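You operate a simulated robot arm through the tools that you are given. There is no shell and no other tool.

You are at the controls of a simulated robot arm. One attempt, no reset.

Task
Put things in order on the grey worktop. At the end: the yellow earplug pair from the grey worktop stands where the blue cartridge stood; the brown plug (marked "PULSE") stands where the yellow earplug pair stood; the orange torch from the grey worktop stands on top of the grey box marked hose clips; the blue cartridge from the grey worktop stands where the orange torch stood; whatever was shut is shut again. Leave all else as you found it, and nothing knocked over.
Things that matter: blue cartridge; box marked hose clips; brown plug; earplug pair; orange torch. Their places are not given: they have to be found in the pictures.

Only the result counts: the job must be done as asked and must still hold three seconds after the hand-in. Knocking over, shifting, dropping, spilling or breaking anything else fails it.

Robot
A 7-joint arm with a two-finger gripper, fixed in place. Base frame: the origin is at the foot of the arm, x ahead of it, y to its left, z up; the work surface is at about z = 0. Readings come in mm, rad, newtons and seconds.
With the tool pointing down near the work surface it reaches from about 160 to 380 mm from the base axis. Its first joint turns from -1.257 to 1.257 rad. Payload 0.6 kg.
The TCP is the grasp point between the finger pads, 22 mm short of the fingertips. In the tool frame z runs along the fingers and y along their closing line. The gripper opens to 92 mm; its body begins 65 mm behind the TCP.
Orientation is that of the tool frame in the base frame, as [roll, pitch, yaw] about the fixed x, y, z axes, in that order (R = Rz(yaw) Ry(pitch) Rx(roll)). With the fingers straight down and closing along the base's y, the tool's x points along the base's -x, its y along +y and its z along -z.

Tools
- The arm moves only by the tool drive_tool. Its argument "targets" is a list of rows, each a list of 7 numbers: the turn, a rotation vector about the tool's x, y, z in rad, then the shift along the tool's x, y, z in m, then the finger opening in m, from 0 to 0.092. In form: [[rx, ry, rz, x, y, z, claw], ...]. A call has 1 to 20 rows; each row is the pose to reach, as a shift and turn from the pose commanded when the call began, along the tool's axes at that moment. A row lasts 0.2 s, in which the tool goes at most 50 mm and 0.15 rad; a call with a longer step from one row to the next is refused whole, and so is a gripper value outside its range. A pose out of reach is approached as far as the arm can. The call stops where the force on the tool passes 40 N (or 10 N more than at its start, if that is more) or the arm is blocked; 0.2 s more then pass. The fingers move at their own pace (about 59.9 mm/s each) and stop on an object; they squeeze with about 26 N. The grip force told is the motor's: it shows also when the fingers shut on nothing. Time passes only in rows, and 0.2 s behind the last, so rows that repeat a pose let the fingers close. It gives the time, the measured TCP pose, the force on the tool (base axes), the opening and the grip force at its end, in the units of the frame above (readings bear some noise), with the torque about the TCP (base axes, N m) and any sound that the robot's microphone picked up.
- Cameras (640 x 400 px; columns grow to the right, rows downward): "scene" is fixed at [33.3, -258, 398.4]; the picture's right is [0.93, -0.37, 0.00], its down [-0.22, -0.55, -0.80] and it looks along [0.30, 0.75, -0.59] (base axes); focal length 214 px, centre (320, 200). "wrist" rides on the gripper at [71, 19, -102] in the tool frame; the picture's right is [-0.26, 0.97, 0.00], its down [-0.75, -0.20, -0.62] and it looks along [-0.60, -0.16, 0.78] (tool axes); focal length 280 px, centre (320, 200).
- capture(camera): a new picture of that camera. The clock stands still meanwhile.
- probe_pixels(camera, pixels): for up to 12 pixels [column, row] of the newest picture of that camera ("zoom" is the newest enlarged one), the place [x, y, z] in the base frame of the surface seen there, good to about 2 mm. The clock stands still meanwhile.
- enlarge(camera, box): a new picture of the part [left, top, right, bottom] of that camera's present view, enlarged. The clock stands still meanwhile.
- close_job(): hands the job in; it is judged then, once.

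Unless the task says otherwise, let go and move clear before handing in.

The tools are called after ">>>" as a command line: name --pt "numbers of a row" for each row, then --argument value for the rest, lists and objects as JSON in quotes. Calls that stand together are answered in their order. drive_tool: Moves the arm, as the interface text tells. Its arguments: {"type":"object","properties":{"targets":{"type":"array","items":{"type":"array","items":{"type":"number"}}}},"required":["targets"]} The other tools are called the same way: capture (camera) takes a picture; probe_pixels (camera, pixels) gives the place of the surface under pixels of a picture; enlarge (camera, box) takes an enlarged picture of a part of a camera's view; close_job () hands the job in.

At the start:

```text
t: 0.0
tool_pos: [249.9, 55.8, 253.9]
orientation: [3.141, 0.0, -3.141]
ft_force: [0.3, -0.4, -0.1]
wrist_torque: [0.0, -0.03, -0.02]
opening: 92.2
finger_force: 0.1
```

scene: 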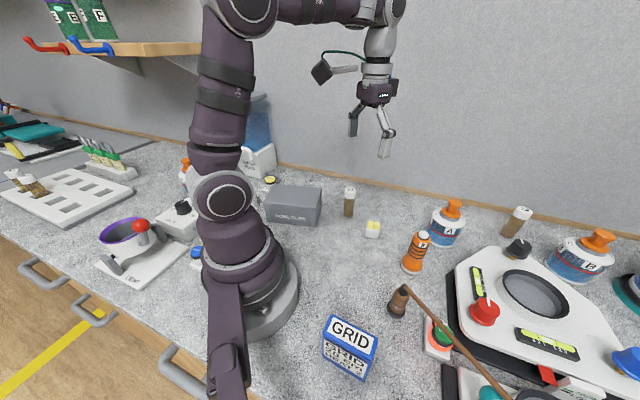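
wrist: 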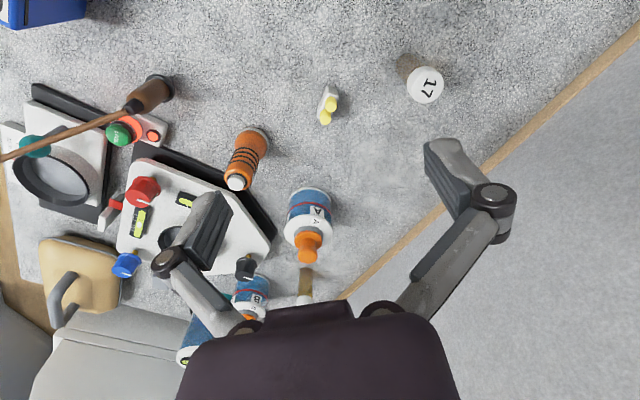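

The scene shows an orange cylinder near (415,252), a yellow item near (373,228), a grey box near (293,205), a brown thing near (398,302) and a blue block near (350,345). I'll enlarge these parts to identify each one.

>>> enlarge --camera "scene" --box '[240, 160, 400, 260]'

>>> enlarge --camera "scene" --box '[310, 270, 510, 400]'

>>> enlarge --camera "scene" --box '[390, 180, 640, 340]'

>>> enlarge --camera "scene" --box '[80, 130, 280, 290]'

>>> enlarge --camera "wrist" --box '[0, 0, 320, 200]'

```text
4.00 times, centred on (320, 210) of scene
```

zoom: 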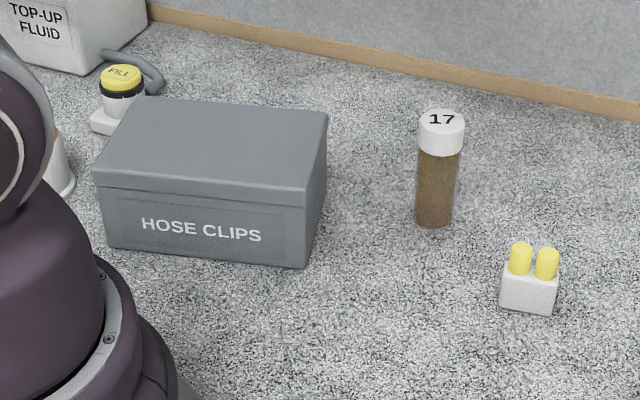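

```text
3.08 times, centred on (410, 335) of scene
```

zoom: 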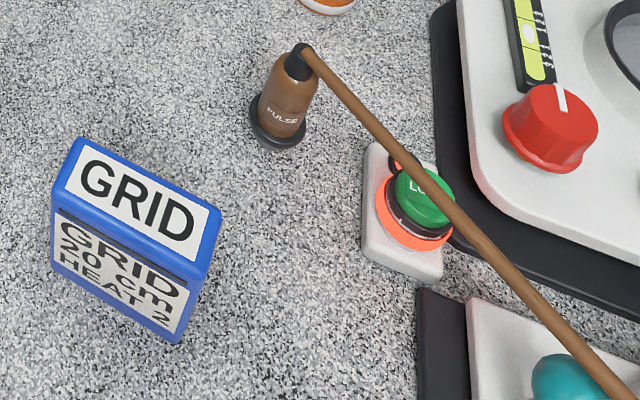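

```text
2.50 times, centred on (515, 260) of scene
```

zoom: 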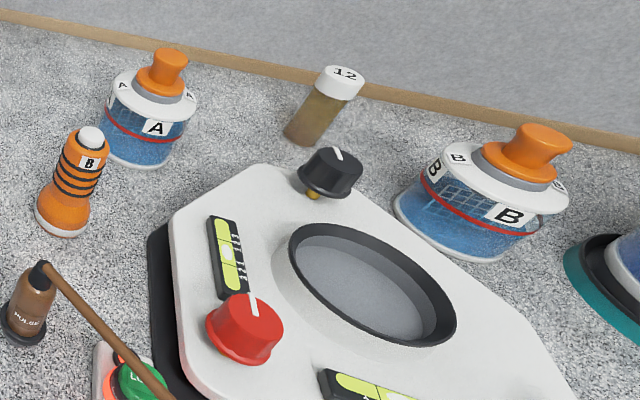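

```text
2.50 times, centred on (180, 210) of scene
```

zoom: 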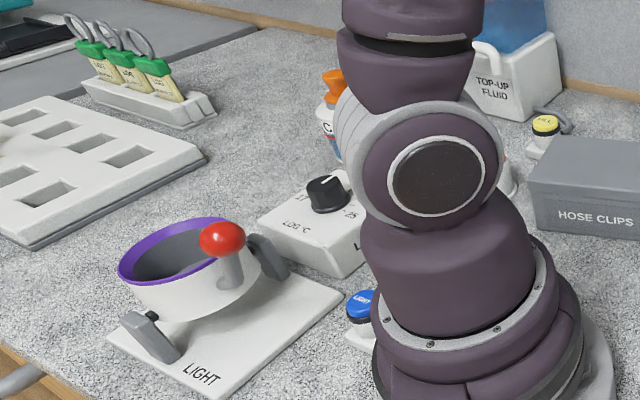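

```text
2.00 times, centred on (160, 100) of wrist
```

zoom: 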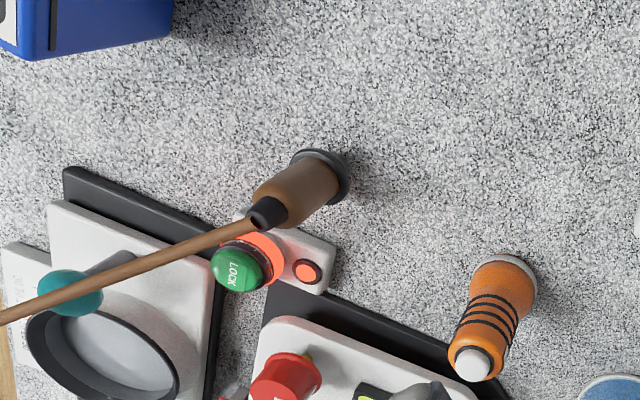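

The grey box reads "HOSE CLIPS", the yellow earplugs sit in a white holder, the orange torch is marked B, and the brown plug marked "PULSE" has a cord or wand attached. The blue block reads "GRID". I'll follow the cord to the lower right and check the remaining areas.

>>> enlarge --camera "scene" --box '[420, 290, 640, 400]'

>>> enlarge --camera "scene" --box '[0, 0, 160, 100]'

>>> enlarge --camera "wrist" --box '[0, 100, 320, 300]'

>>> enlarge --camera "scene" --box '[0, 90, 160, 190]'

```text
2.91 times, centred on (530, 345) of scene
```

zoom: 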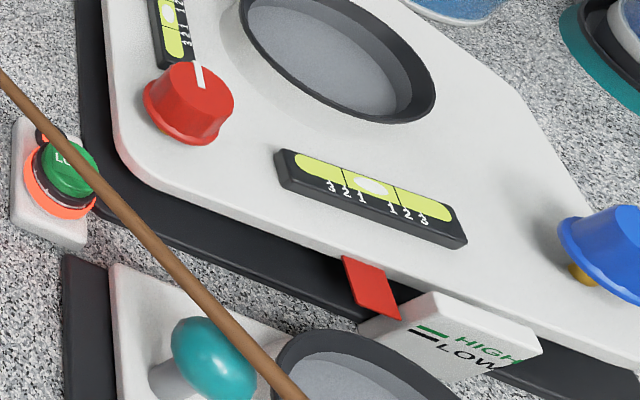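

```text
4.00 times, centred on (80, 50) of scene
```

zoom: 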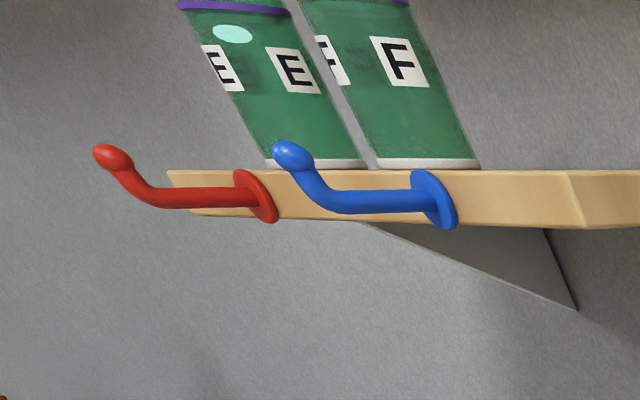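

```text
2.00 times, centred on (160, 200) of wrist
```

zoom: 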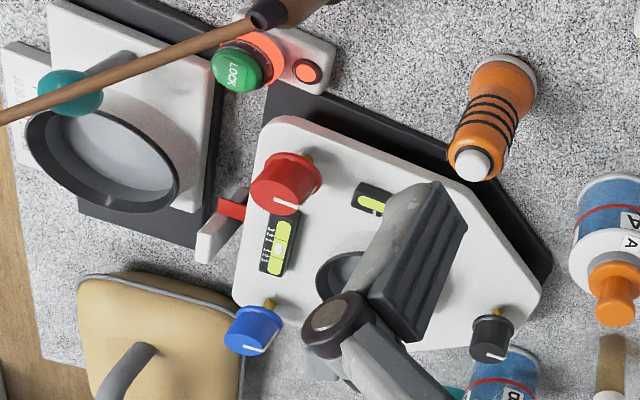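

```text
4.00 times, centred on (80, 140) of scene
```

zoom: 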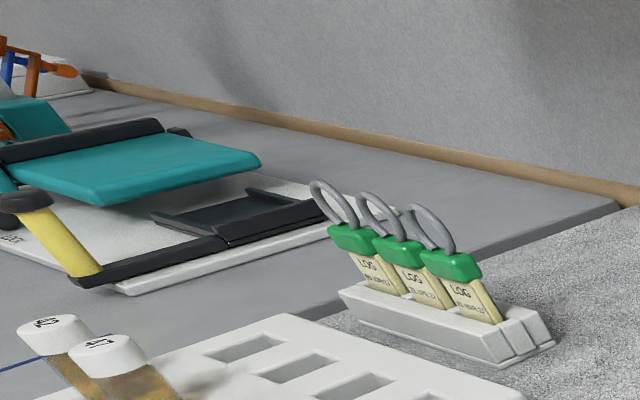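

The brown cord runs from the plug's top over the LOCK button and off the edge of both views. I'll probe along it and on the objects to find their places and heights.

>>> capture --camera "scene"

>>> capture --camera "wrist"

>>> probe_pixels --camera "scene" --pixels '[[406, 288], [420, 304], [440, 327], [460, 348], [480, 370], [500, 391], [398, 302], [397, 312], [392, 305], [406, 306], [400, 318], [391, 316]]'

>>> probe_pixels --camera "wrist" --pixels '[[120, 112], [90, 124], [60, 136], [30, 148], [3, 158], [132, 106], [150, 94], [165, 85], [172, 90], [160, 76], [140, 95], [150, 105]]'

```text
taken
```

scene: 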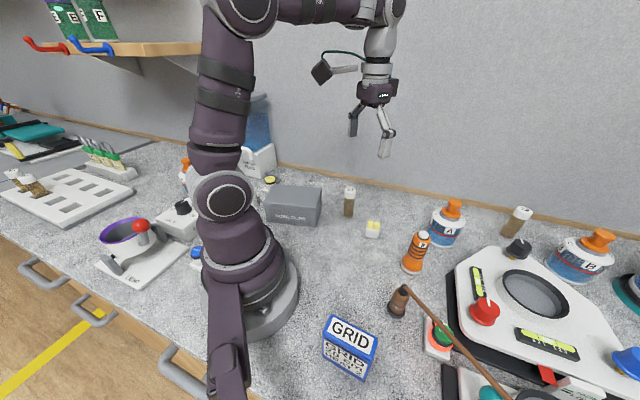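

```text
taken
```

wrist: 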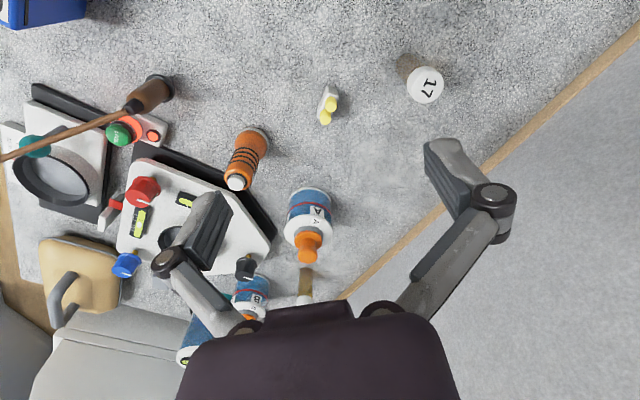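

```text
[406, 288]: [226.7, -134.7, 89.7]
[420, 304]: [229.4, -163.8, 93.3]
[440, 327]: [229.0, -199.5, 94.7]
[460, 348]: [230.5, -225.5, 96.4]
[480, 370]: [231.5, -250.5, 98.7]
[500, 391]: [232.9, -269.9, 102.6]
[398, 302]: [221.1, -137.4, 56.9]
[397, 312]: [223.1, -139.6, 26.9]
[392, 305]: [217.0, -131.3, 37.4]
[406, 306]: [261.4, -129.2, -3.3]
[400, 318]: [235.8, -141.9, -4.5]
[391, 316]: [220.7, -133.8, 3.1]
```

```text
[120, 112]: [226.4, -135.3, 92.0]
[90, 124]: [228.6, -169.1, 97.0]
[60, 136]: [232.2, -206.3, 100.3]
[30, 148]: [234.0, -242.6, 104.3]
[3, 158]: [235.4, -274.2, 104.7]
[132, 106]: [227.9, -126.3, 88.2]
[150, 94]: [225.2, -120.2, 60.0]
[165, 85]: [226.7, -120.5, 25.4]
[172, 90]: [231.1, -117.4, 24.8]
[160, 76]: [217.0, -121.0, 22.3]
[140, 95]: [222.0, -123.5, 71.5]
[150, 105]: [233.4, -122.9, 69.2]
```

The cord runs along -y at z≈90-105, from the plug near (226,-128) to beyond y=-275. Next I'll probe the torch, earplugs, box and cartridge for their sizes and positions.

>>> probe_pixels --camera "scene" --pixels '[[423, 234], [416, 245], [410, 260], [403, 266], [419, 270], [411, 272], [428, 240], [410, 245], [406, 255], [422, 262], [425, 272], [400, 270]]'

>>> probe_pixels --camera "wrist" --pixels '[[235, 182], [240, 170], [250, 150], [262, 132], [268, 142], [245, 130], [235, 160], [258, 165], [250, 128], [266, 150], [240, 138], [256, 142]]'

>>> enlarge --camera "wrist" --box '[200, 40, 360, 200]'

```text
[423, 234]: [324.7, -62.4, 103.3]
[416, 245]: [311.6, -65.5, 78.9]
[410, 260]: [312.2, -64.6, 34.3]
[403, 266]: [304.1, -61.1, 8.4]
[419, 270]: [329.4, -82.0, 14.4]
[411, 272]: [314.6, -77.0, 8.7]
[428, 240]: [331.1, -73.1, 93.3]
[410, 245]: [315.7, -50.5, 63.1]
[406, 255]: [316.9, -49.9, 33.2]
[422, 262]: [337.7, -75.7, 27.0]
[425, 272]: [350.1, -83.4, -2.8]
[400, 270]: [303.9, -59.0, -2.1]
```

```text
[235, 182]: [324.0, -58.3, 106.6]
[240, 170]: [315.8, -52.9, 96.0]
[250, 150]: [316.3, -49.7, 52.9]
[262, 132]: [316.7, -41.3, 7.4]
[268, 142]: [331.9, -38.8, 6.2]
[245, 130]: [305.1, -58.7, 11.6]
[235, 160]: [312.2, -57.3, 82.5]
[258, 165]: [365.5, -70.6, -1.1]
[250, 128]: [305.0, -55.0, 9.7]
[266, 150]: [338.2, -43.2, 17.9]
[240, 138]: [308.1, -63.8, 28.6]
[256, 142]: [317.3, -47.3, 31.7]
```

```text
2.50 times, centred on (280, 120) of wrist
```

zoom: 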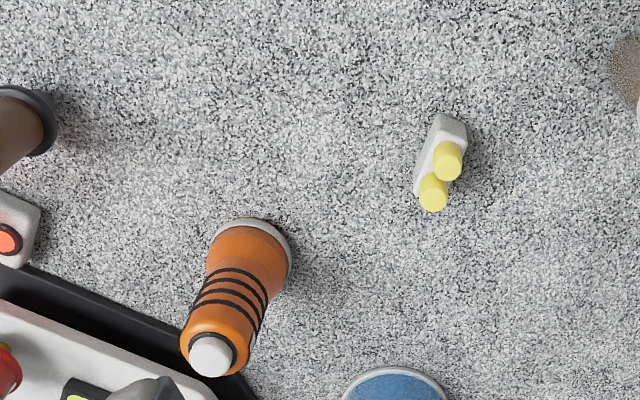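

The torch stands upright on an axis near (325,-61) and is about 107 mm tall. Next are the earplug pair, the box top and the cartridge.

>>> probe_pixels --camera "zoom" --pixels '[[447, 147], [433, 184], [452, 120], [433, 120], [465, 127], [420, 180], [437, 175], [447, 160], [430, 200], [470, 145], [415, 192], [440, 130]]'

>>> probe_pixels --camera "scene" --pixels '[[370, 222], [376, 222], [366, 230], [379, 231], [372, 238], [366, 236], [378, 238], [372, 230], [365, 224], [380, 224], [373, 227], [379, 235]]'

>>> probe_pixels --camera "scene" --pixels '[[280, 186], [320, 189], [266, 203], [315, 207], [294, 196], [275, 200], [310, 192], [268, 222], [316, 226], [320, 210], [290, 215], [300, 190]]'

>>> probe_pixels --camera "scene" --pixels '[[334, 317], [376, 338], [328, 332], [373, 357], [350, 330], [325, 350], [362, 377], [345, 350], [375, 345], [350, 368], [352, 340], [330, 335]]'

```text
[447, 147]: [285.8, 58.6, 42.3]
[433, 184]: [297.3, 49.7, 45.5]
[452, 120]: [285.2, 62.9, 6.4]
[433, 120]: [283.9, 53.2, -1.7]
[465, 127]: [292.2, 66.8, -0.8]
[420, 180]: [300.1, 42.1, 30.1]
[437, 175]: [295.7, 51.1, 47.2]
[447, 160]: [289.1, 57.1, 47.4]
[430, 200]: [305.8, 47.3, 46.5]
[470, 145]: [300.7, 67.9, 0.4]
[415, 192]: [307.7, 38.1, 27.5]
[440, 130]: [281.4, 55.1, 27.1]
```

```text
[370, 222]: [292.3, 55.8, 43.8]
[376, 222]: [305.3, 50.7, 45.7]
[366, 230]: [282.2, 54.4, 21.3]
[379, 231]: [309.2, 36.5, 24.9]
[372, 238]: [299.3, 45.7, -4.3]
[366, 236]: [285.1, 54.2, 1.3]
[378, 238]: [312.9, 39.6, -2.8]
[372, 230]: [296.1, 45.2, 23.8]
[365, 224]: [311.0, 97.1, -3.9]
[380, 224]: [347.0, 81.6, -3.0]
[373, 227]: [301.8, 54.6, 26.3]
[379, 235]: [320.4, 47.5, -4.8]
```

```text
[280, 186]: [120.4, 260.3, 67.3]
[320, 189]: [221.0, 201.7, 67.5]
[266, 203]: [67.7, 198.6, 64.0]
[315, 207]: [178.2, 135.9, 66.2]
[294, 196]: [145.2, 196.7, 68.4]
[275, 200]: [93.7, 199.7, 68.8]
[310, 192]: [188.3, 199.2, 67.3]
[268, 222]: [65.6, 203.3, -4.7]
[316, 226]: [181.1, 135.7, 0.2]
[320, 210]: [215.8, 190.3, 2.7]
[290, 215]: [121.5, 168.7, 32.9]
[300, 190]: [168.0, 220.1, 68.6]
```

```text
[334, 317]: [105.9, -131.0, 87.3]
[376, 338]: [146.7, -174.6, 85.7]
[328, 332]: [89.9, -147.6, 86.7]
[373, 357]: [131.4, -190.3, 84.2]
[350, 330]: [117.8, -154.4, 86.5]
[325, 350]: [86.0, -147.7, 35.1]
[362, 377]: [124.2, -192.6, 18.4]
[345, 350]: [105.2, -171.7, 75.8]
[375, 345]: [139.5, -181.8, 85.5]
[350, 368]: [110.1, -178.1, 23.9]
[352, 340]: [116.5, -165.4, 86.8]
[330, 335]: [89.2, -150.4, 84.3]
```

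Estimates so far:
- **Box:** top at z≈67, centred near (146,199).
- **Cartridge:** about 60×22×87 mm, near (118,-161).
- **Earplug holder:** near (298,52).

I want to see where the cord ends, so I'll yaw the wrist camera toward -y while staying high.

>>> drive_tool --pt "0 0 0.14 0.002 -0.01 -0.001 0.092" --pt "0 0 0.28 0.004 -0.02 -0.002 0.092" --pt "0 0 0.42 0.006 -0.03 -0.003 0.092" --pt "0 0 0.56 0.008 -0.04 -0.004 0.092" --pt "0 0 0.7 0.01 -0.05 -0.005 0.092" --pt "0 0 0.84 0.012 -0.06 -0.006 0.092" --pt "0 0 0.98 0.014 -0.07 -0.006 0.092" --pt "0 0 1.12 0.016 -0.08 -0.006 0.092" --pt "0 0 1.26 0.018 -0.09 -0.006 0.092" --pt "0 0 1.4 0.02 -0.1 -0.006 0.092" --pt "0 0 1.54 0.02 -0.11 -0.006 0.092"

>>> capture --camera "wrist"

>>> capture --camera "scene"

```text
t: 2.4
tool_pos: [230.6, -54.4, 260.8]
orientation: [-3.142, 0.001, 1.599]
ft_force: [0.4, 0.1, -0.5]
wrist_torque: [-0.04, -0.03, 0.02]
opening: 92.0
finger_force: 0.1
```

```text
taken
```

wrist: 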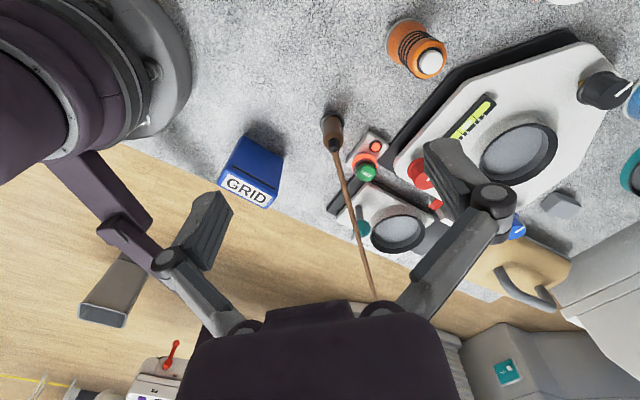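

```text
taken
```

scene: 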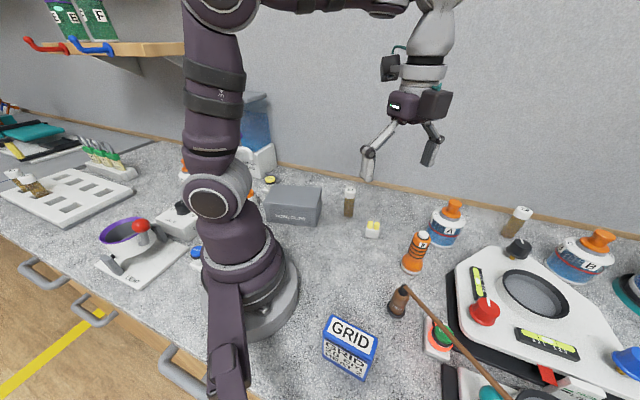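

The cord in the wrist view runs from (332,145) down to (375,300), past the worktop edge, where the gripper hides it. I'll probe along it.

>>> probe_pixels --camera "wrist" --pixels '[[333, 150], [340, 172], [347, 195], [354, 220], [361, 245], [367, 268], [373, 292], [330, 125], [332, 140]]'

>>> enlarge --camera "wrist" --box '[280, 90, 440, 310]'

```text
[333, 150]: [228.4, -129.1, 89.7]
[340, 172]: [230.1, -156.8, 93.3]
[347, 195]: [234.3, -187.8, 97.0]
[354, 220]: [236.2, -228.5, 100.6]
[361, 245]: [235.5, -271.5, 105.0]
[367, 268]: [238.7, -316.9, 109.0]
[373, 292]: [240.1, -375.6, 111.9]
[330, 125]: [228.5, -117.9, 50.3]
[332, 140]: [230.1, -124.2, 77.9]
```

```text
1.82 times, centred on (360, 200) of wrist
```

zoom: 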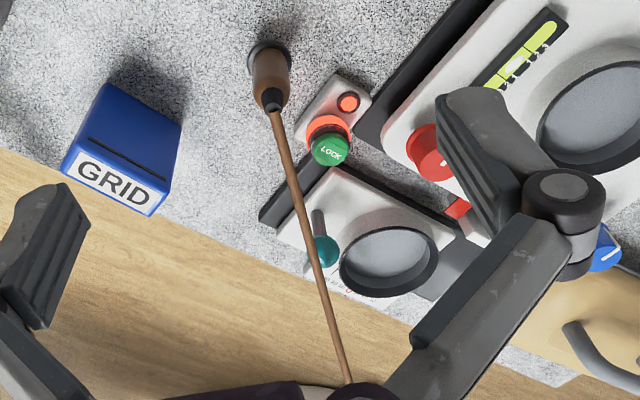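

The cord stays straight past y=-375 at z≈112, so it's anchored off the bench. Before moving anything I'll check obstacles near the box (tank, shelf) and around the torch (bottle A, panel, vial 17).

>>> probe_pixels --camera "scene" --pixels '[[255, 125], [262, 150], [275, 162], [250, 100], [265, 97], [170, 48], [150, 46], [270, 178], [268, 183], [262, 170], [235, 90], [250, 198]]'

>>> probe_pixels --camera "scene" --pixels '[[350, 188], [348, 215], [453, 203], [445, 215], [432, 235], [446, 244], [450, 265], [458, 285], [447, 275], [480, 300], [438, 240], [519, 245]]'

>>> enlarge --camera "scene" --box '[180, 60, 340, 240]'

```text
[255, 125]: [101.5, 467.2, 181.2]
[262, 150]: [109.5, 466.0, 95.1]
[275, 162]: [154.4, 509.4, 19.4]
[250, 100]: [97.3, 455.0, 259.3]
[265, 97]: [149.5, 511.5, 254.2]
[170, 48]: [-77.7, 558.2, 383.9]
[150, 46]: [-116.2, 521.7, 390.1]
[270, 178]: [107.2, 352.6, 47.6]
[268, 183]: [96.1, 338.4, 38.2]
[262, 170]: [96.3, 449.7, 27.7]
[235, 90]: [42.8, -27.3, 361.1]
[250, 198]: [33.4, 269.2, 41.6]
```

```text
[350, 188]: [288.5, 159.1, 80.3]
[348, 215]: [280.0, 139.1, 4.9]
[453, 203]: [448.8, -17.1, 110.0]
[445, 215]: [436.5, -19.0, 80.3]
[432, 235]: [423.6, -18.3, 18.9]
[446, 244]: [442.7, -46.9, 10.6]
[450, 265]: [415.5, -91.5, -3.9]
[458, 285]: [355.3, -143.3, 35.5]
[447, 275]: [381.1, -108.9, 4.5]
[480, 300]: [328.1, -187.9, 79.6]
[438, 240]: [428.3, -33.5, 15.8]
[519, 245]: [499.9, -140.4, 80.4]
```

```text
2.22 times, centred on (260, 150) of scene
```

zoom: 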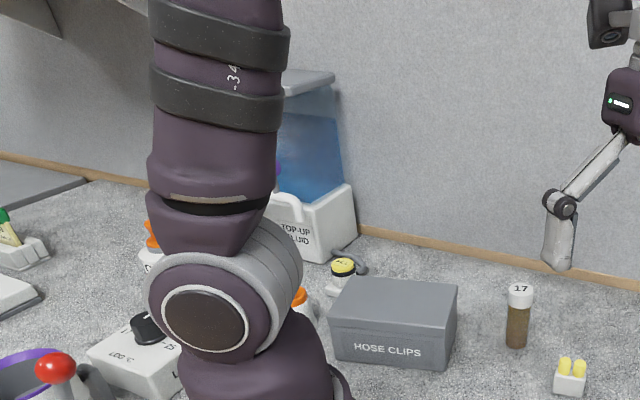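

The tank and shelf are well clear of the box: the tank starts at y>450, and the box extends only to y≈260. The torch axis is near (326,-60.5). I'll move above it at z≈200 to look closely and refine that.

>>> drive_tool --pt "0 0 0 -0.0024 0.0239 0.01 0.092" --pt "0 0 0 -0.0048 0.0478 0.025 0.092" --pt "0 0 0 -0.0071 0.0718 0.045 0.092" --pt "0 0 0 -0.0095 0.0957 0.06 0.092" --pt "0 0 0 -0.0095 0.0957 0.06 0.092"

>>> capture --camera "wrist"

>>> capture --camera "scene"

```text
t: 3.6
tool_pos: [327.1, -60.7, 199.1]
orientation: [3.141, -0.002, 1.602]
ft_force: [0.3, -0.1, -0.4]
wrist_torque: [0.02, -0.03, 0.03]
opening: 92.0
finger_force: 0.1
```

```text
taken
```

wrist: 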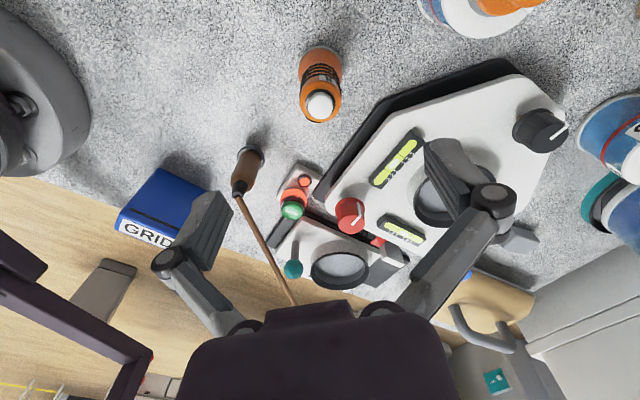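

```text
taken
```

scene: 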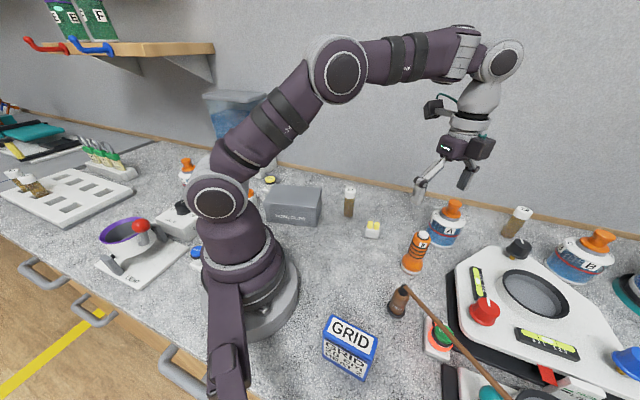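

The torch top is at about (320,103) in the wrist view, nearly under the gripper. I'll probe its sides in an enlarged view to fix the axis.

>>> enlarge --camera "wrist" --box '[270, 30, 370, 130]'

>>> probe_pixels --camera "wrist" --pixels '[[320, 103], [320, 94], [320, 112], [311, 104], [330, 104], [304, 60], [340, 60], [320, 48], [302, 80], [342, 80], [320, 75], [300, 70]]'

```text
4.00 times, centred on (320, 80) of wrist
```

zoom: 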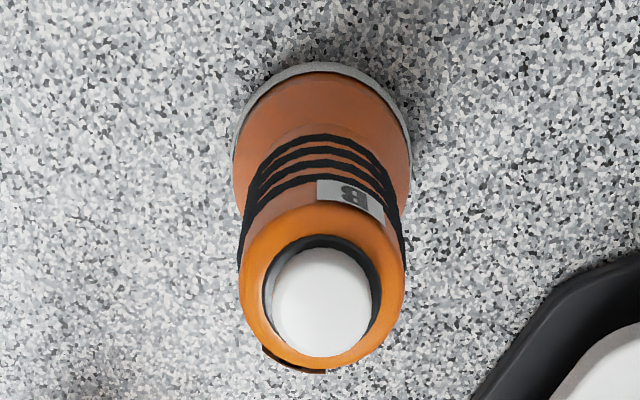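

```text
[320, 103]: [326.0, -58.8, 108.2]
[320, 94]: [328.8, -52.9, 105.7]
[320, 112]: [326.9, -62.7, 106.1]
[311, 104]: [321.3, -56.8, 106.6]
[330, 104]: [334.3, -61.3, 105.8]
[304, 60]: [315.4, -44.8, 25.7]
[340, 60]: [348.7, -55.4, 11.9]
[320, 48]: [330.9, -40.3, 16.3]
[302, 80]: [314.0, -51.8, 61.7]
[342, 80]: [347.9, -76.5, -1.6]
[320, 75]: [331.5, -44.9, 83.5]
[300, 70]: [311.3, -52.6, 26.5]
```

The torch axis comes out near (327,-59.5), so the gripper is centred on it. I'll go down to z≈65 on the straight part of the body and close.

>>> drive_tool --pt "0 0 0 0.001 0 0.03 0.092" --pt "0 0 0 0.001 0 0.06 0.092" --pt "0 0 0 0.001 0 0.09 0.092" --pt "0 0 0 0.001 0 0.115 0.092" --pt "0 0 0 0.001 0 0.134 0.092" --pt "0 0 0 0.001 0 0.134 0.07" --pt "0 0 0 0.001 0 0.134 0.05" --pt "0 0 0 0.001 0 0.134 0.035" --pt "0 0 0 0.001 0 0.134 0.015" --pt "0 0 0 0.001 0 0.134 0.0" --pt "0 0 0 0.001 0 0.134 0.0"

>>> capture --camera "scene"

>>> capture --camera "wrist"

```text
t: 6.0
tool_pos: [323.0, -60.4, 65.6]
orientation: [3.141, -0.002, 1.603]
ft_force: [-0.8, 0.3, 2.2]
wrist_torque: [0.0, 0.02, 0.02]
opening: 30.7
finger_force: 26.1
```

```text
taken
```

scene: 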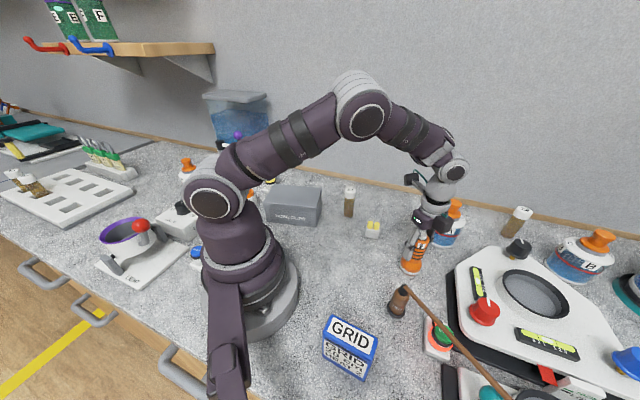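

```text
taken
```

wrist: 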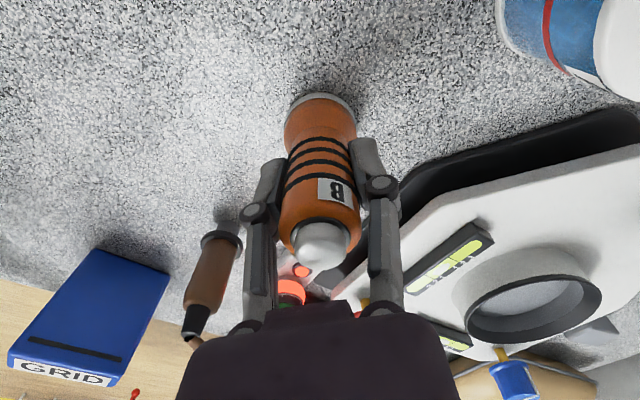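

The fingers stopped on the torch at 30.7 mm with a firm 26 N grip. I'll lift straight up and check that it comes with the gripper.

>>> drive_tool --pt "0 0 0 0.001 0 -0.01 0.0" --pt "0 0 0 0.001 0 -0.03 0.0" --pt "0 0 0 0.001 0 -0.07 0.0" --pt "0 0 0 0.001 0 -0.11 0.0" --pt "0 0 0 0.001 0 -0.15 0.0" --pt "0 0 0 0.001 0 -0.19 0.0" --pt "0 0 0 0.001 0 -0.19 0.0"

>>> capture --camera "scene"

>>> capture --camera "wrist"

```text
t: 7.6
tool_pos: [325.7, -57.5, 255.6]
orientation: [-3.14, 0.001, 1.603]
ft_force: [-0.1, 0.2, -1.0]
wrist_torque: [-0.02, 0.01, 0.0]
opening: 30.9
finger_force: 26.0
```

```text
taken
```

scene: 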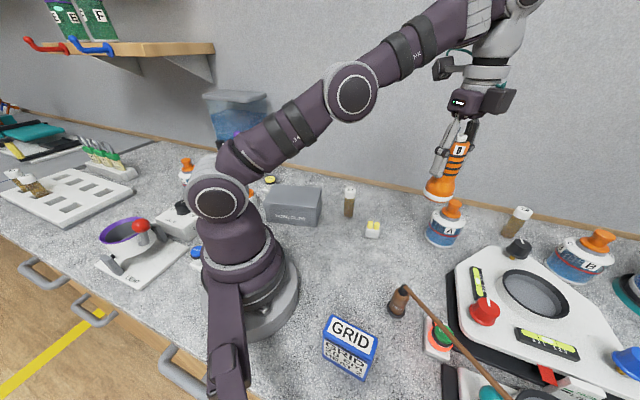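

```text
taken
```

wrist: 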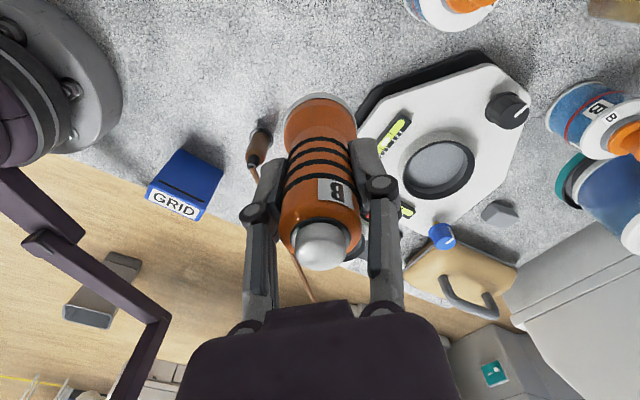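

The torch is lifted and held upright, with an empty spot left at about (412,268). I'll carry it high across to above the box at (146,199), turning the yaw with the arm.

>>> drive_tool --pt "0 0 -0.112 0.02625 -0.01719 0 0.0" --pt "0 0 -0.224 0.0525 -0.03438 0 0.0" --pt "0 0 -0.336 0.07875 -0.05157 0 0.0" --pt "0 0 -0.448 0.105 -0.06876 0 0.0" --pt "0 0 -0.56 0.13125 -0.08595 0 0.0" --pt "0 0 -0.672 0.1575 -0.10314 0 0.0" --pt "0 0 -0.784 0.18375 -0.12033 0 0.0" --pt "0 0 -0.896 0.21 -0.13752 0 0.0" --pt "0 0 -1.008 0.23625 -0.15471 0 0.0" --pt "0 0 -1.12 0.2625 -0.1719 0 0.0" --pt "0 0 -1.12 0.2625 -0.1719 0 0.0"

>>> capture --camera "scene"

>>> capture --camera "wrist"

```text
t: 10.0
tool_pos: [142.4, 197.5, 253.4]
orientation: [-3.141, 0.0, 2.722]
ft_force: [-1.0, 0.6, 0.5]
wrist_torque: [-0.02, 0.02, 0.0]
opening: 0.2
finger_force: 25.8
heard: click
```

```text
taken
```

scene: 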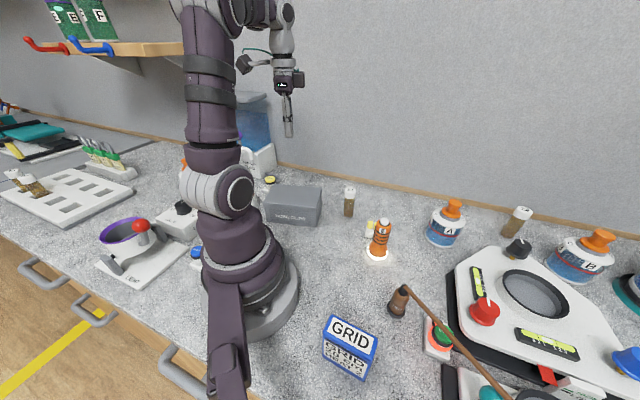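

```text
taken
```

wrist: 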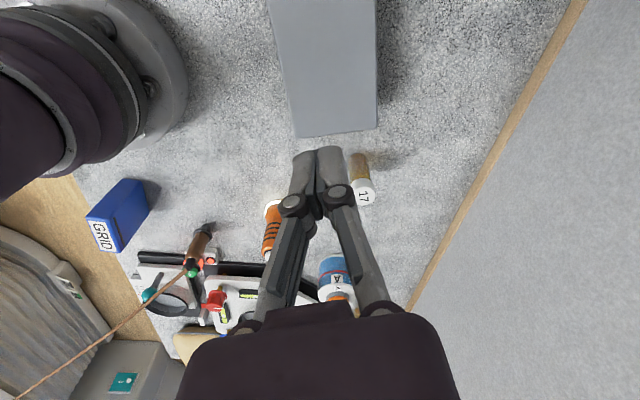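

The gripper is empty: the opening reads 0.2 mm, so the torch slipped out on the way. In the scene it now stands near (380,240) beside the earplugs. I'll inspect closely for damage or shifts.

>>> enlarge --camera "scene" --box '[320, 180, 480, 290]'

>>> enlarge --camera "wrist" --box '[200, 140, 400, 320]'

>>> probe_pixels --camera "scene" --pixels '[[386, 222], [383, 230], [380, 240], [378, 250], [370, 257], [385, 258], [376, 245], [386, 245], [370, 224], [368, 233], [378, 262], [365, 236]]'

```text
3.64 times, centred on (400, 235) of scene
```

zoom: 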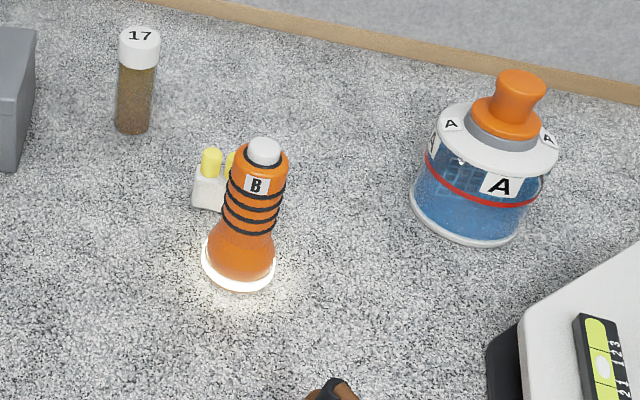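

```text
2.22 times, centred on (300, 230) of wrist
```

zoom: 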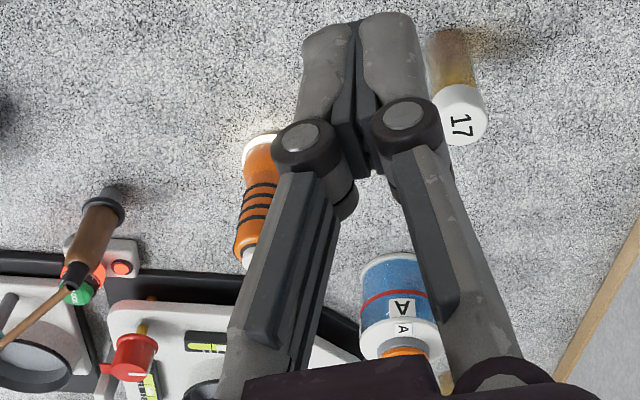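

```text
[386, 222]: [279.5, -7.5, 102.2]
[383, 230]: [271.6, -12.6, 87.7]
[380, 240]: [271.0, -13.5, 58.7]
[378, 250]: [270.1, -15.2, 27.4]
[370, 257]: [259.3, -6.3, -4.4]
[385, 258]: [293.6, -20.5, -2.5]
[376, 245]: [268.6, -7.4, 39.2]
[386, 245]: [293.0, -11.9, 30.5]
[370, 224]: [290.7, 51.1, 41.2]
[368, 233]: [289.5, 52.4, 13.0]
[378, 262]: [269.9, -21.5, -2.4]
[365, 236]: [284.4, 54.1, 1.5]
```

The torch landed upright at about (280,-8) and nothing else moved: the earplugs probe at the same place as before. Its lamp now glows, which explains the "click", and it was off at the start, so I'll turn it off later. First I'll study its profile so I can grip it better.

>>> enlarge --camera "scene" --box '[350, 210, 414, 274]'

```text
6.25 times, centred on (382, 242) of scene
```

zoom: 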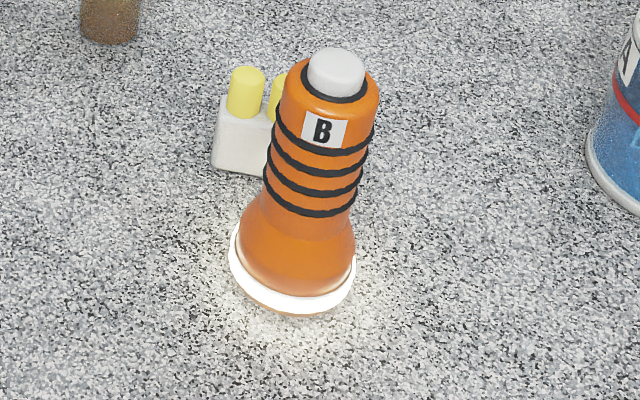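

The torch is upright with its tail button on top, at about (336,62) in the zoom. I'll move back over it at z≈220 with the original yaw and look down to refine its axis.

>>> drive_tool --pt "0 0 0.112 -0.0206 -0.0129 0 0.0" --pt "0 0 0.224 -0.0411 -0.0259 0 0.0" --pt "0 0 0.336 -0.0617 -0.0388 0 0.0" --pt "0 0 0.448 -0.0823 -0.0517 0 0.0" --pt "0 0 0.56 -0.1029 -0.0647 0.005 0.0" --pt "0 0 0.672 -0.1234 -0.0776 0.01 0.0" --pt "0 0 0.784 -0.144 -0.0905 0.015 0.0" --pt "0 0 0.896 -0.1646 -0.1034 0.02 0.0" --pt "0 0 1.008 -0.1851 -0.1164 0.03 0.0" --pt "0 0 1.12 -0.2057 -0.1293 0.035 0.0" --pt "0 0 1.12 -0.2057 -0.1293 0.035 0.0" --pt "0 0 1.12 -0.2057 -0.1293 0.035 0.0"

>>> capture --camera "wrist"

>>> enlarge --camera "wrist" --box '[260, 30, 380, 130]'

```text
t: 12.6
tool_pos: [279.9, -2.7, 220.0]
orientation: [-3.142, 0.0, 1.602]
ft_force: [-0.3, 0.4, 0.1]
wrist_torque: [0.01, 0.01, 0.02]
opening: 0.0
finger_force: 26.3
```

```text
taken
```

wrist: 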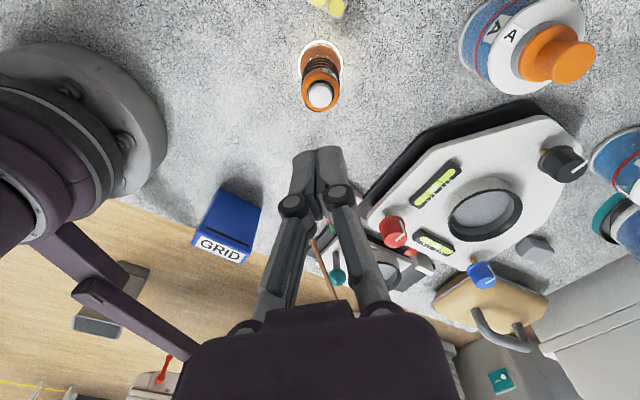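

```text
4.00 times, centred on (320, 80) of wrist
```

zoom: 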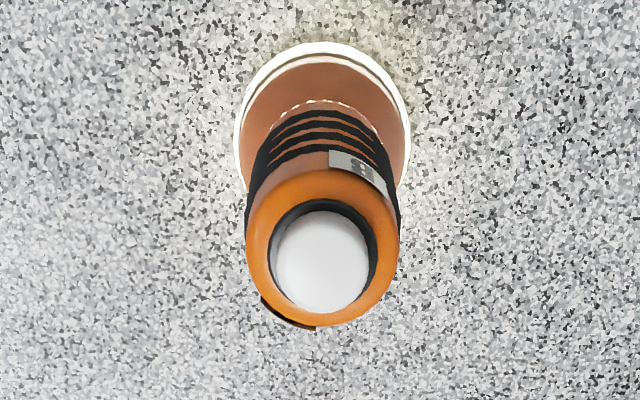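

>>> probe_pixels --camera "zoom" --pixels '[[320, 260], [320, 225], [320, 300], [282, 260], [362, 260], [320, 318], [255, 260], [390, 260], [245, 130], [400, 130], [320, 60], [320, 85]]'

>>> enlarge --camera "scene" --box '[350, 210, 414, 274]'

```text
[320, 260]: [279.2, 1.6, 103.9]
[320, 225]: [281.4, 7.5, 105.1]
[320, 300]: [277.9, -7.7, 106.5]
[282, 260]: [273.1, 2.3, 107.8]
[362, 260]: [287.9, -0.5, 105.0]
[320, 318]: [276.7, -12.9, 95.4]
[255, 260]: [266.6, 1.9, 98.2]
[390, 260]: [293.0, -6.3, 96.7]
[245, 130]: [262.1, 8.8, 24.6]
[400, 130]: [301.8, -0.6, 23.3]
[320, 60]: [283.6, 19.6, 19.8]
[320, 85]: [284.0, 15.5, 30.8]
```

```text
6.25 times, centred on (382, 242) of scene
```

zoom: 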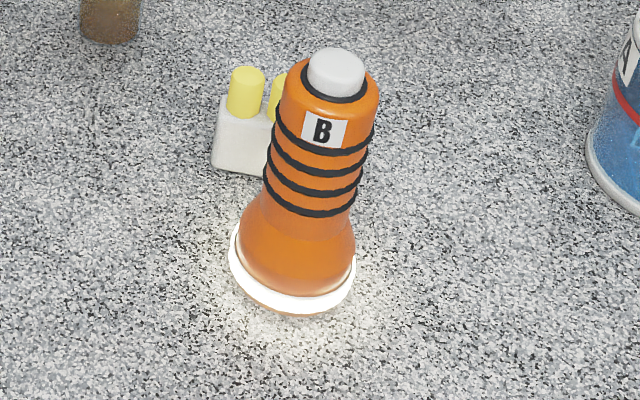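

The button centre is near (280,0.5) at z≈106. I'll lower the closed fingertips over it, then press in 1 mm steps and listen for a click.

>>> drive_tool --pt "0 0 0 0.001 0 0.025 0.0" --pt "0 0 0 0.003 0 0.05 0.0" --pt "0 0 0 0.003 0 0.07 0.0" --pt "0 0 0 0.003 0 0.082 0.0" --pt "0 0 0 0.003 0 0.086 0.0" --pt "0 0 0 0.003 0 0.086 0.0"

>>> capture --camera "wrist"

>>> enlarge --camera "scene" --box '[340, 160, 440, 280]'

```text
t: 14.0
tool_pos: [279.4, -0.4, 135.1]
orientation: [3.141, 0.002, 1.603]
ft_force: [-0.5, -0.8, 0.3]
wrist_torque: [0.03, 0.0, 0.03]
opening: 0.0
finger_force: 25.7
```

```text
taken
```

wrist: 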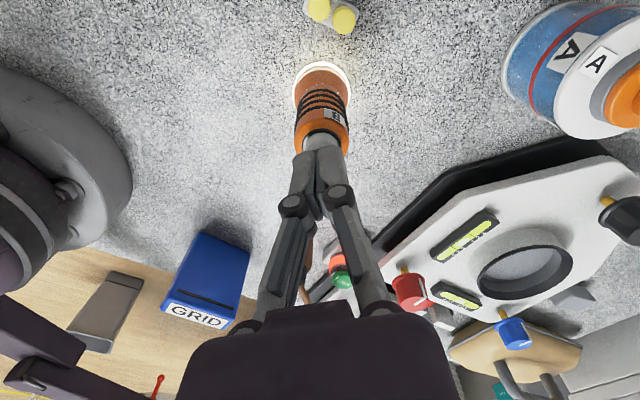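

```text
3.33 times, centred on (390, 220) of scene
```

zoom: 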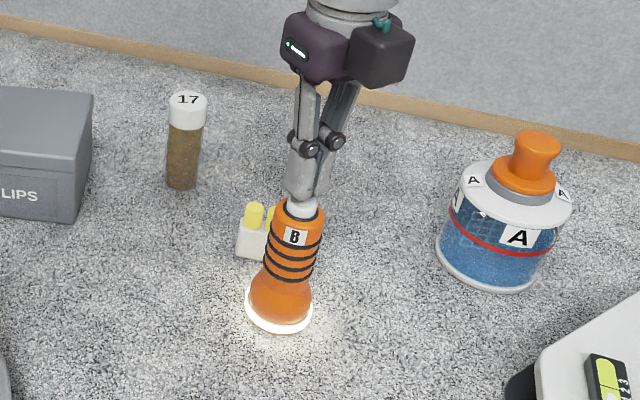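

The fingertips sit a few mm above the button. I'll press down slowly, 1 mm per row.

>>> drive_tool --pt "0 0 0 0 0 0.002 0.0" --pt "0 0 0 0 0 0.004 0.0" --pt "0 0 0 0 0 0.005 0.0" --pt "0 0 0 0 0 0.006 0.0" --pt "0 0 0 0 0 0.007 0.0"

```text
t: 15.2
tool_pos: [280.1, -0.9, 127.8]
orientation: [3.141, 0.0, 1.603]
ft_force: [0.6, 0.0, -0.8]
wrist_torque: [0.04, 0.01, -0.02]
opening: 0.0
finger_force: 25.8
```

No contact yet at TCP z=127.8. I'll keep pressing gently.

>>> drive_tool --pt "0 0 0 0 0 0.001 0.0" --pt "0 0 0 0 0 0.002 0.0" --pt "0 0 0 0 0 0.003 0.0"

```text
t: 16.0
tool_pos: [280.8, -1.5, 124.3]
orientation: [3.141, 0.001, 1.603]
ft_force: [-0.2, 0.0, 1.9]
wrist_torque: [0.05, 0.01, -0.01]
opening: 6.1
finger_force: 26.0
heard: click
```

There was a click, and the opening reads 6.1 mm, so the button wedged slightly between the fingertips. I'll raise the tool a little and check whether the lamp is off and the torch still upright.

>>> drive_tool --pt "0 0 0 0 0 -0.004 0.006" --pt "0 0 0 0 0 -0.012 0.006" --pt "0 0 0 0 0 -0.03 0.006" --pt "0 0 0 0 0 -0.03 0.006"

>>> enlarge --camera "scene" --box '[340, 160, 440, 280]'

>>> capture --camera "wrist"

```text
t: 17.0
tool_pos: [280.7, -1.2, 153.8]
orientation: [3.141, 0.0, 1.601]
ft_force: [-0.5, 0.2, -0.1]
wrist_torque: [0.0, 0.02, 0.02]
opening: 5.9
finger_force: 0.0
```

```text
3.33 times, centred on (390, 220) of scene
```

zoom: 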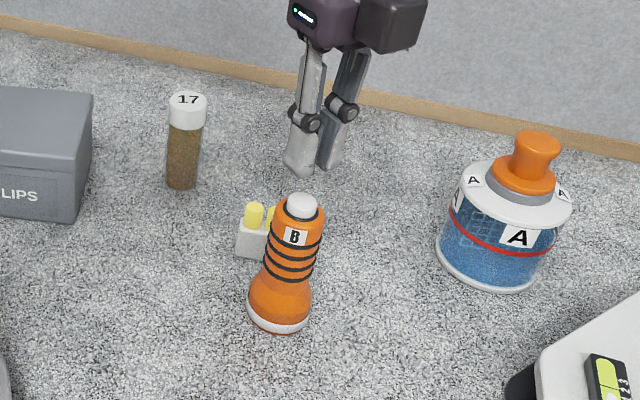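

```text
taken
```

wrist: 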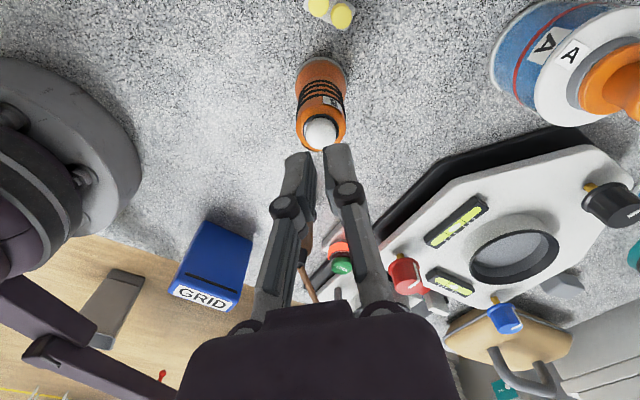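

The lamp is off again and the torch is upright. I'll re-probe its axis from this closer view before gripping it again.

>>> enlarge --camera "wrist" --box '[270, 40, 370, 160]'

>>> probe_pixels --camera "wrist" --pixels '[[320, 130], [310, 130], [331, 130], [300, 75], [345, 75], [320, 60], [300, 110], [343, 110], [320, 120], [320, 85]]'

```text
3.33 times, centred on (320, 100) of wrist
```

zoom: 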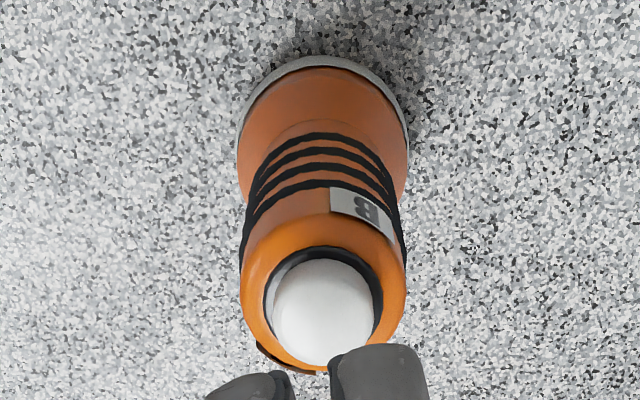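

```text
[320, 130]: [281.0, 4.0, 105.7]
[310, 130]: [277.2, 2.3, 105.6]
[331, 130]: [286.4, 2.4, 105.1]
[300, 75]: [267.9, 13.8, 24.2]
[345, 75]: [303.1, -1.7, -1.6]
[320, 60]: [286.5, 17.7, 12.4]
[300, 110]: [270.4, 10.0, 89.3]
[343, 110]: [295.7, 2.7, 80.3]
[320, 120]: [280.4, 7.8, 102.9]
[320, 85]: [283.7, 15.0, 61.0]
```

The torch axis is near (281,0), directly below the gripper. I'll open, descend to z≈60 and close.

>>> drive_tool --pt "0 0 0 0.001 0 0 0.08" --pt "0 0 0 0.001 0 0 0.08" --pt "0 0 0 0.001 0 0 0.08" --pt "0 0 0 0.001 0 0 0.08" --pt "0 0 0 0.001 0 0.02 0.08" --pt "0 0 0 0.001 0 0.04 0.08" --pt "0 0 0 0.001 0 0.06 0.08" --pt "0 0 0 0.001 0 0.08 0.08" --pt "0 0 0 0.001 0 0.093 0.08" --pt "0 0 0 0.001 0 0.093 0.06" --pt "0 0 0 0.001 0 0.093 0.045" --pt "0 0 0 0.001 0 0.093 0.035" --pt "0 0 0 0.001 0 0.093 0.025" --pt "0 0 0 0.001 0 0.093 0.01" --pt "0 0 0 0.001 0 0.093 0.0" --pt "0 0 0 0.001 0 0.093 0.0"

>>> capture --camera "wrist"

>>> enlarge --camera "scene" --box '[340, 160, 440, 280]'

```text
t: 20.4
tool_pos: [281.7, -0.7, 61.6]
orientation: [3.141, 0.0, 1.601]
ft_force: [0.8, 0.2, 1.3]
wrist_torque: [-0.04, -0.01, 0.05]
opening: 30.2
finger_force: 26.5
```

```text
taken
```

wrist: 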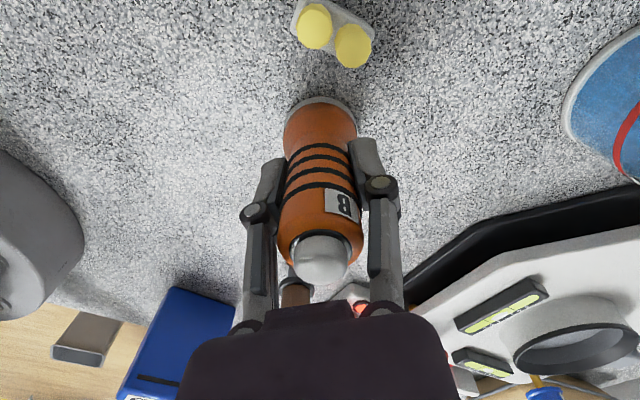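

```text
3.33 times, centred on (390, 220) of scene
```

zoom: 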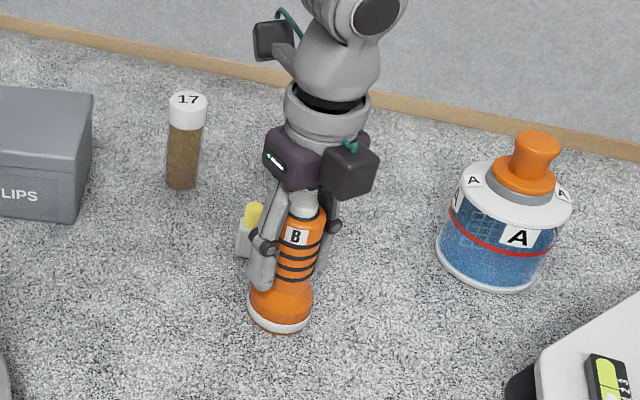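

The fingers hold the torch at 30.2 mm, centred. I'll lift slowly, about 95 mm, and check the grip.

>>> drive_tool --pt "0 0 0 0.001 0 -0.004 0.0" --pt "0 0 0 0.001 0 -0.01 0.0" --pt "0 0 0 0.001 0 -0.02 0.0" --pt "0 0 0 0.001 0 -0.03 0.0" --pt "0 0 0 0.001 0 -0.042 0.0" --pt "0 0 0 0.001 0 -0.054 0.0" --pt "0 0 0 0.001 0 -0.066 0.0" --pt "0 0 0 0.001 0 -0.078 0.0" --pt "0 0 0 0.001 0 -0.088 0.0" --pt "0 0 0 0.001 0 -0.094 0.0" --pt "0 0 0 0.001 0 -0.096 0.0" --pt "0 0 0 0.001 0 -0.096 0.0"

>>> capture --camera "wrist"

```text
t: 23.0
tool_pos: [280.3, 1.8, 159.3]
orientation: [-3.14, 0.0, 1.602]
ft_force: [0.2, -0.3, -0.9]
wrist_torque: [0.02, -0.02, -0.01]
opening: 30.5
finger_force: 25.7
```

```text
taken
```

wrist: 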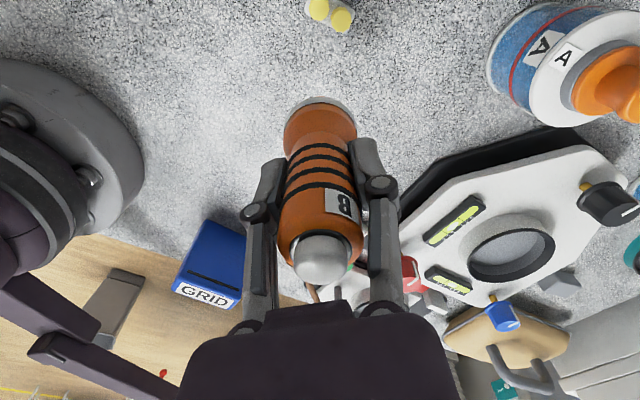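

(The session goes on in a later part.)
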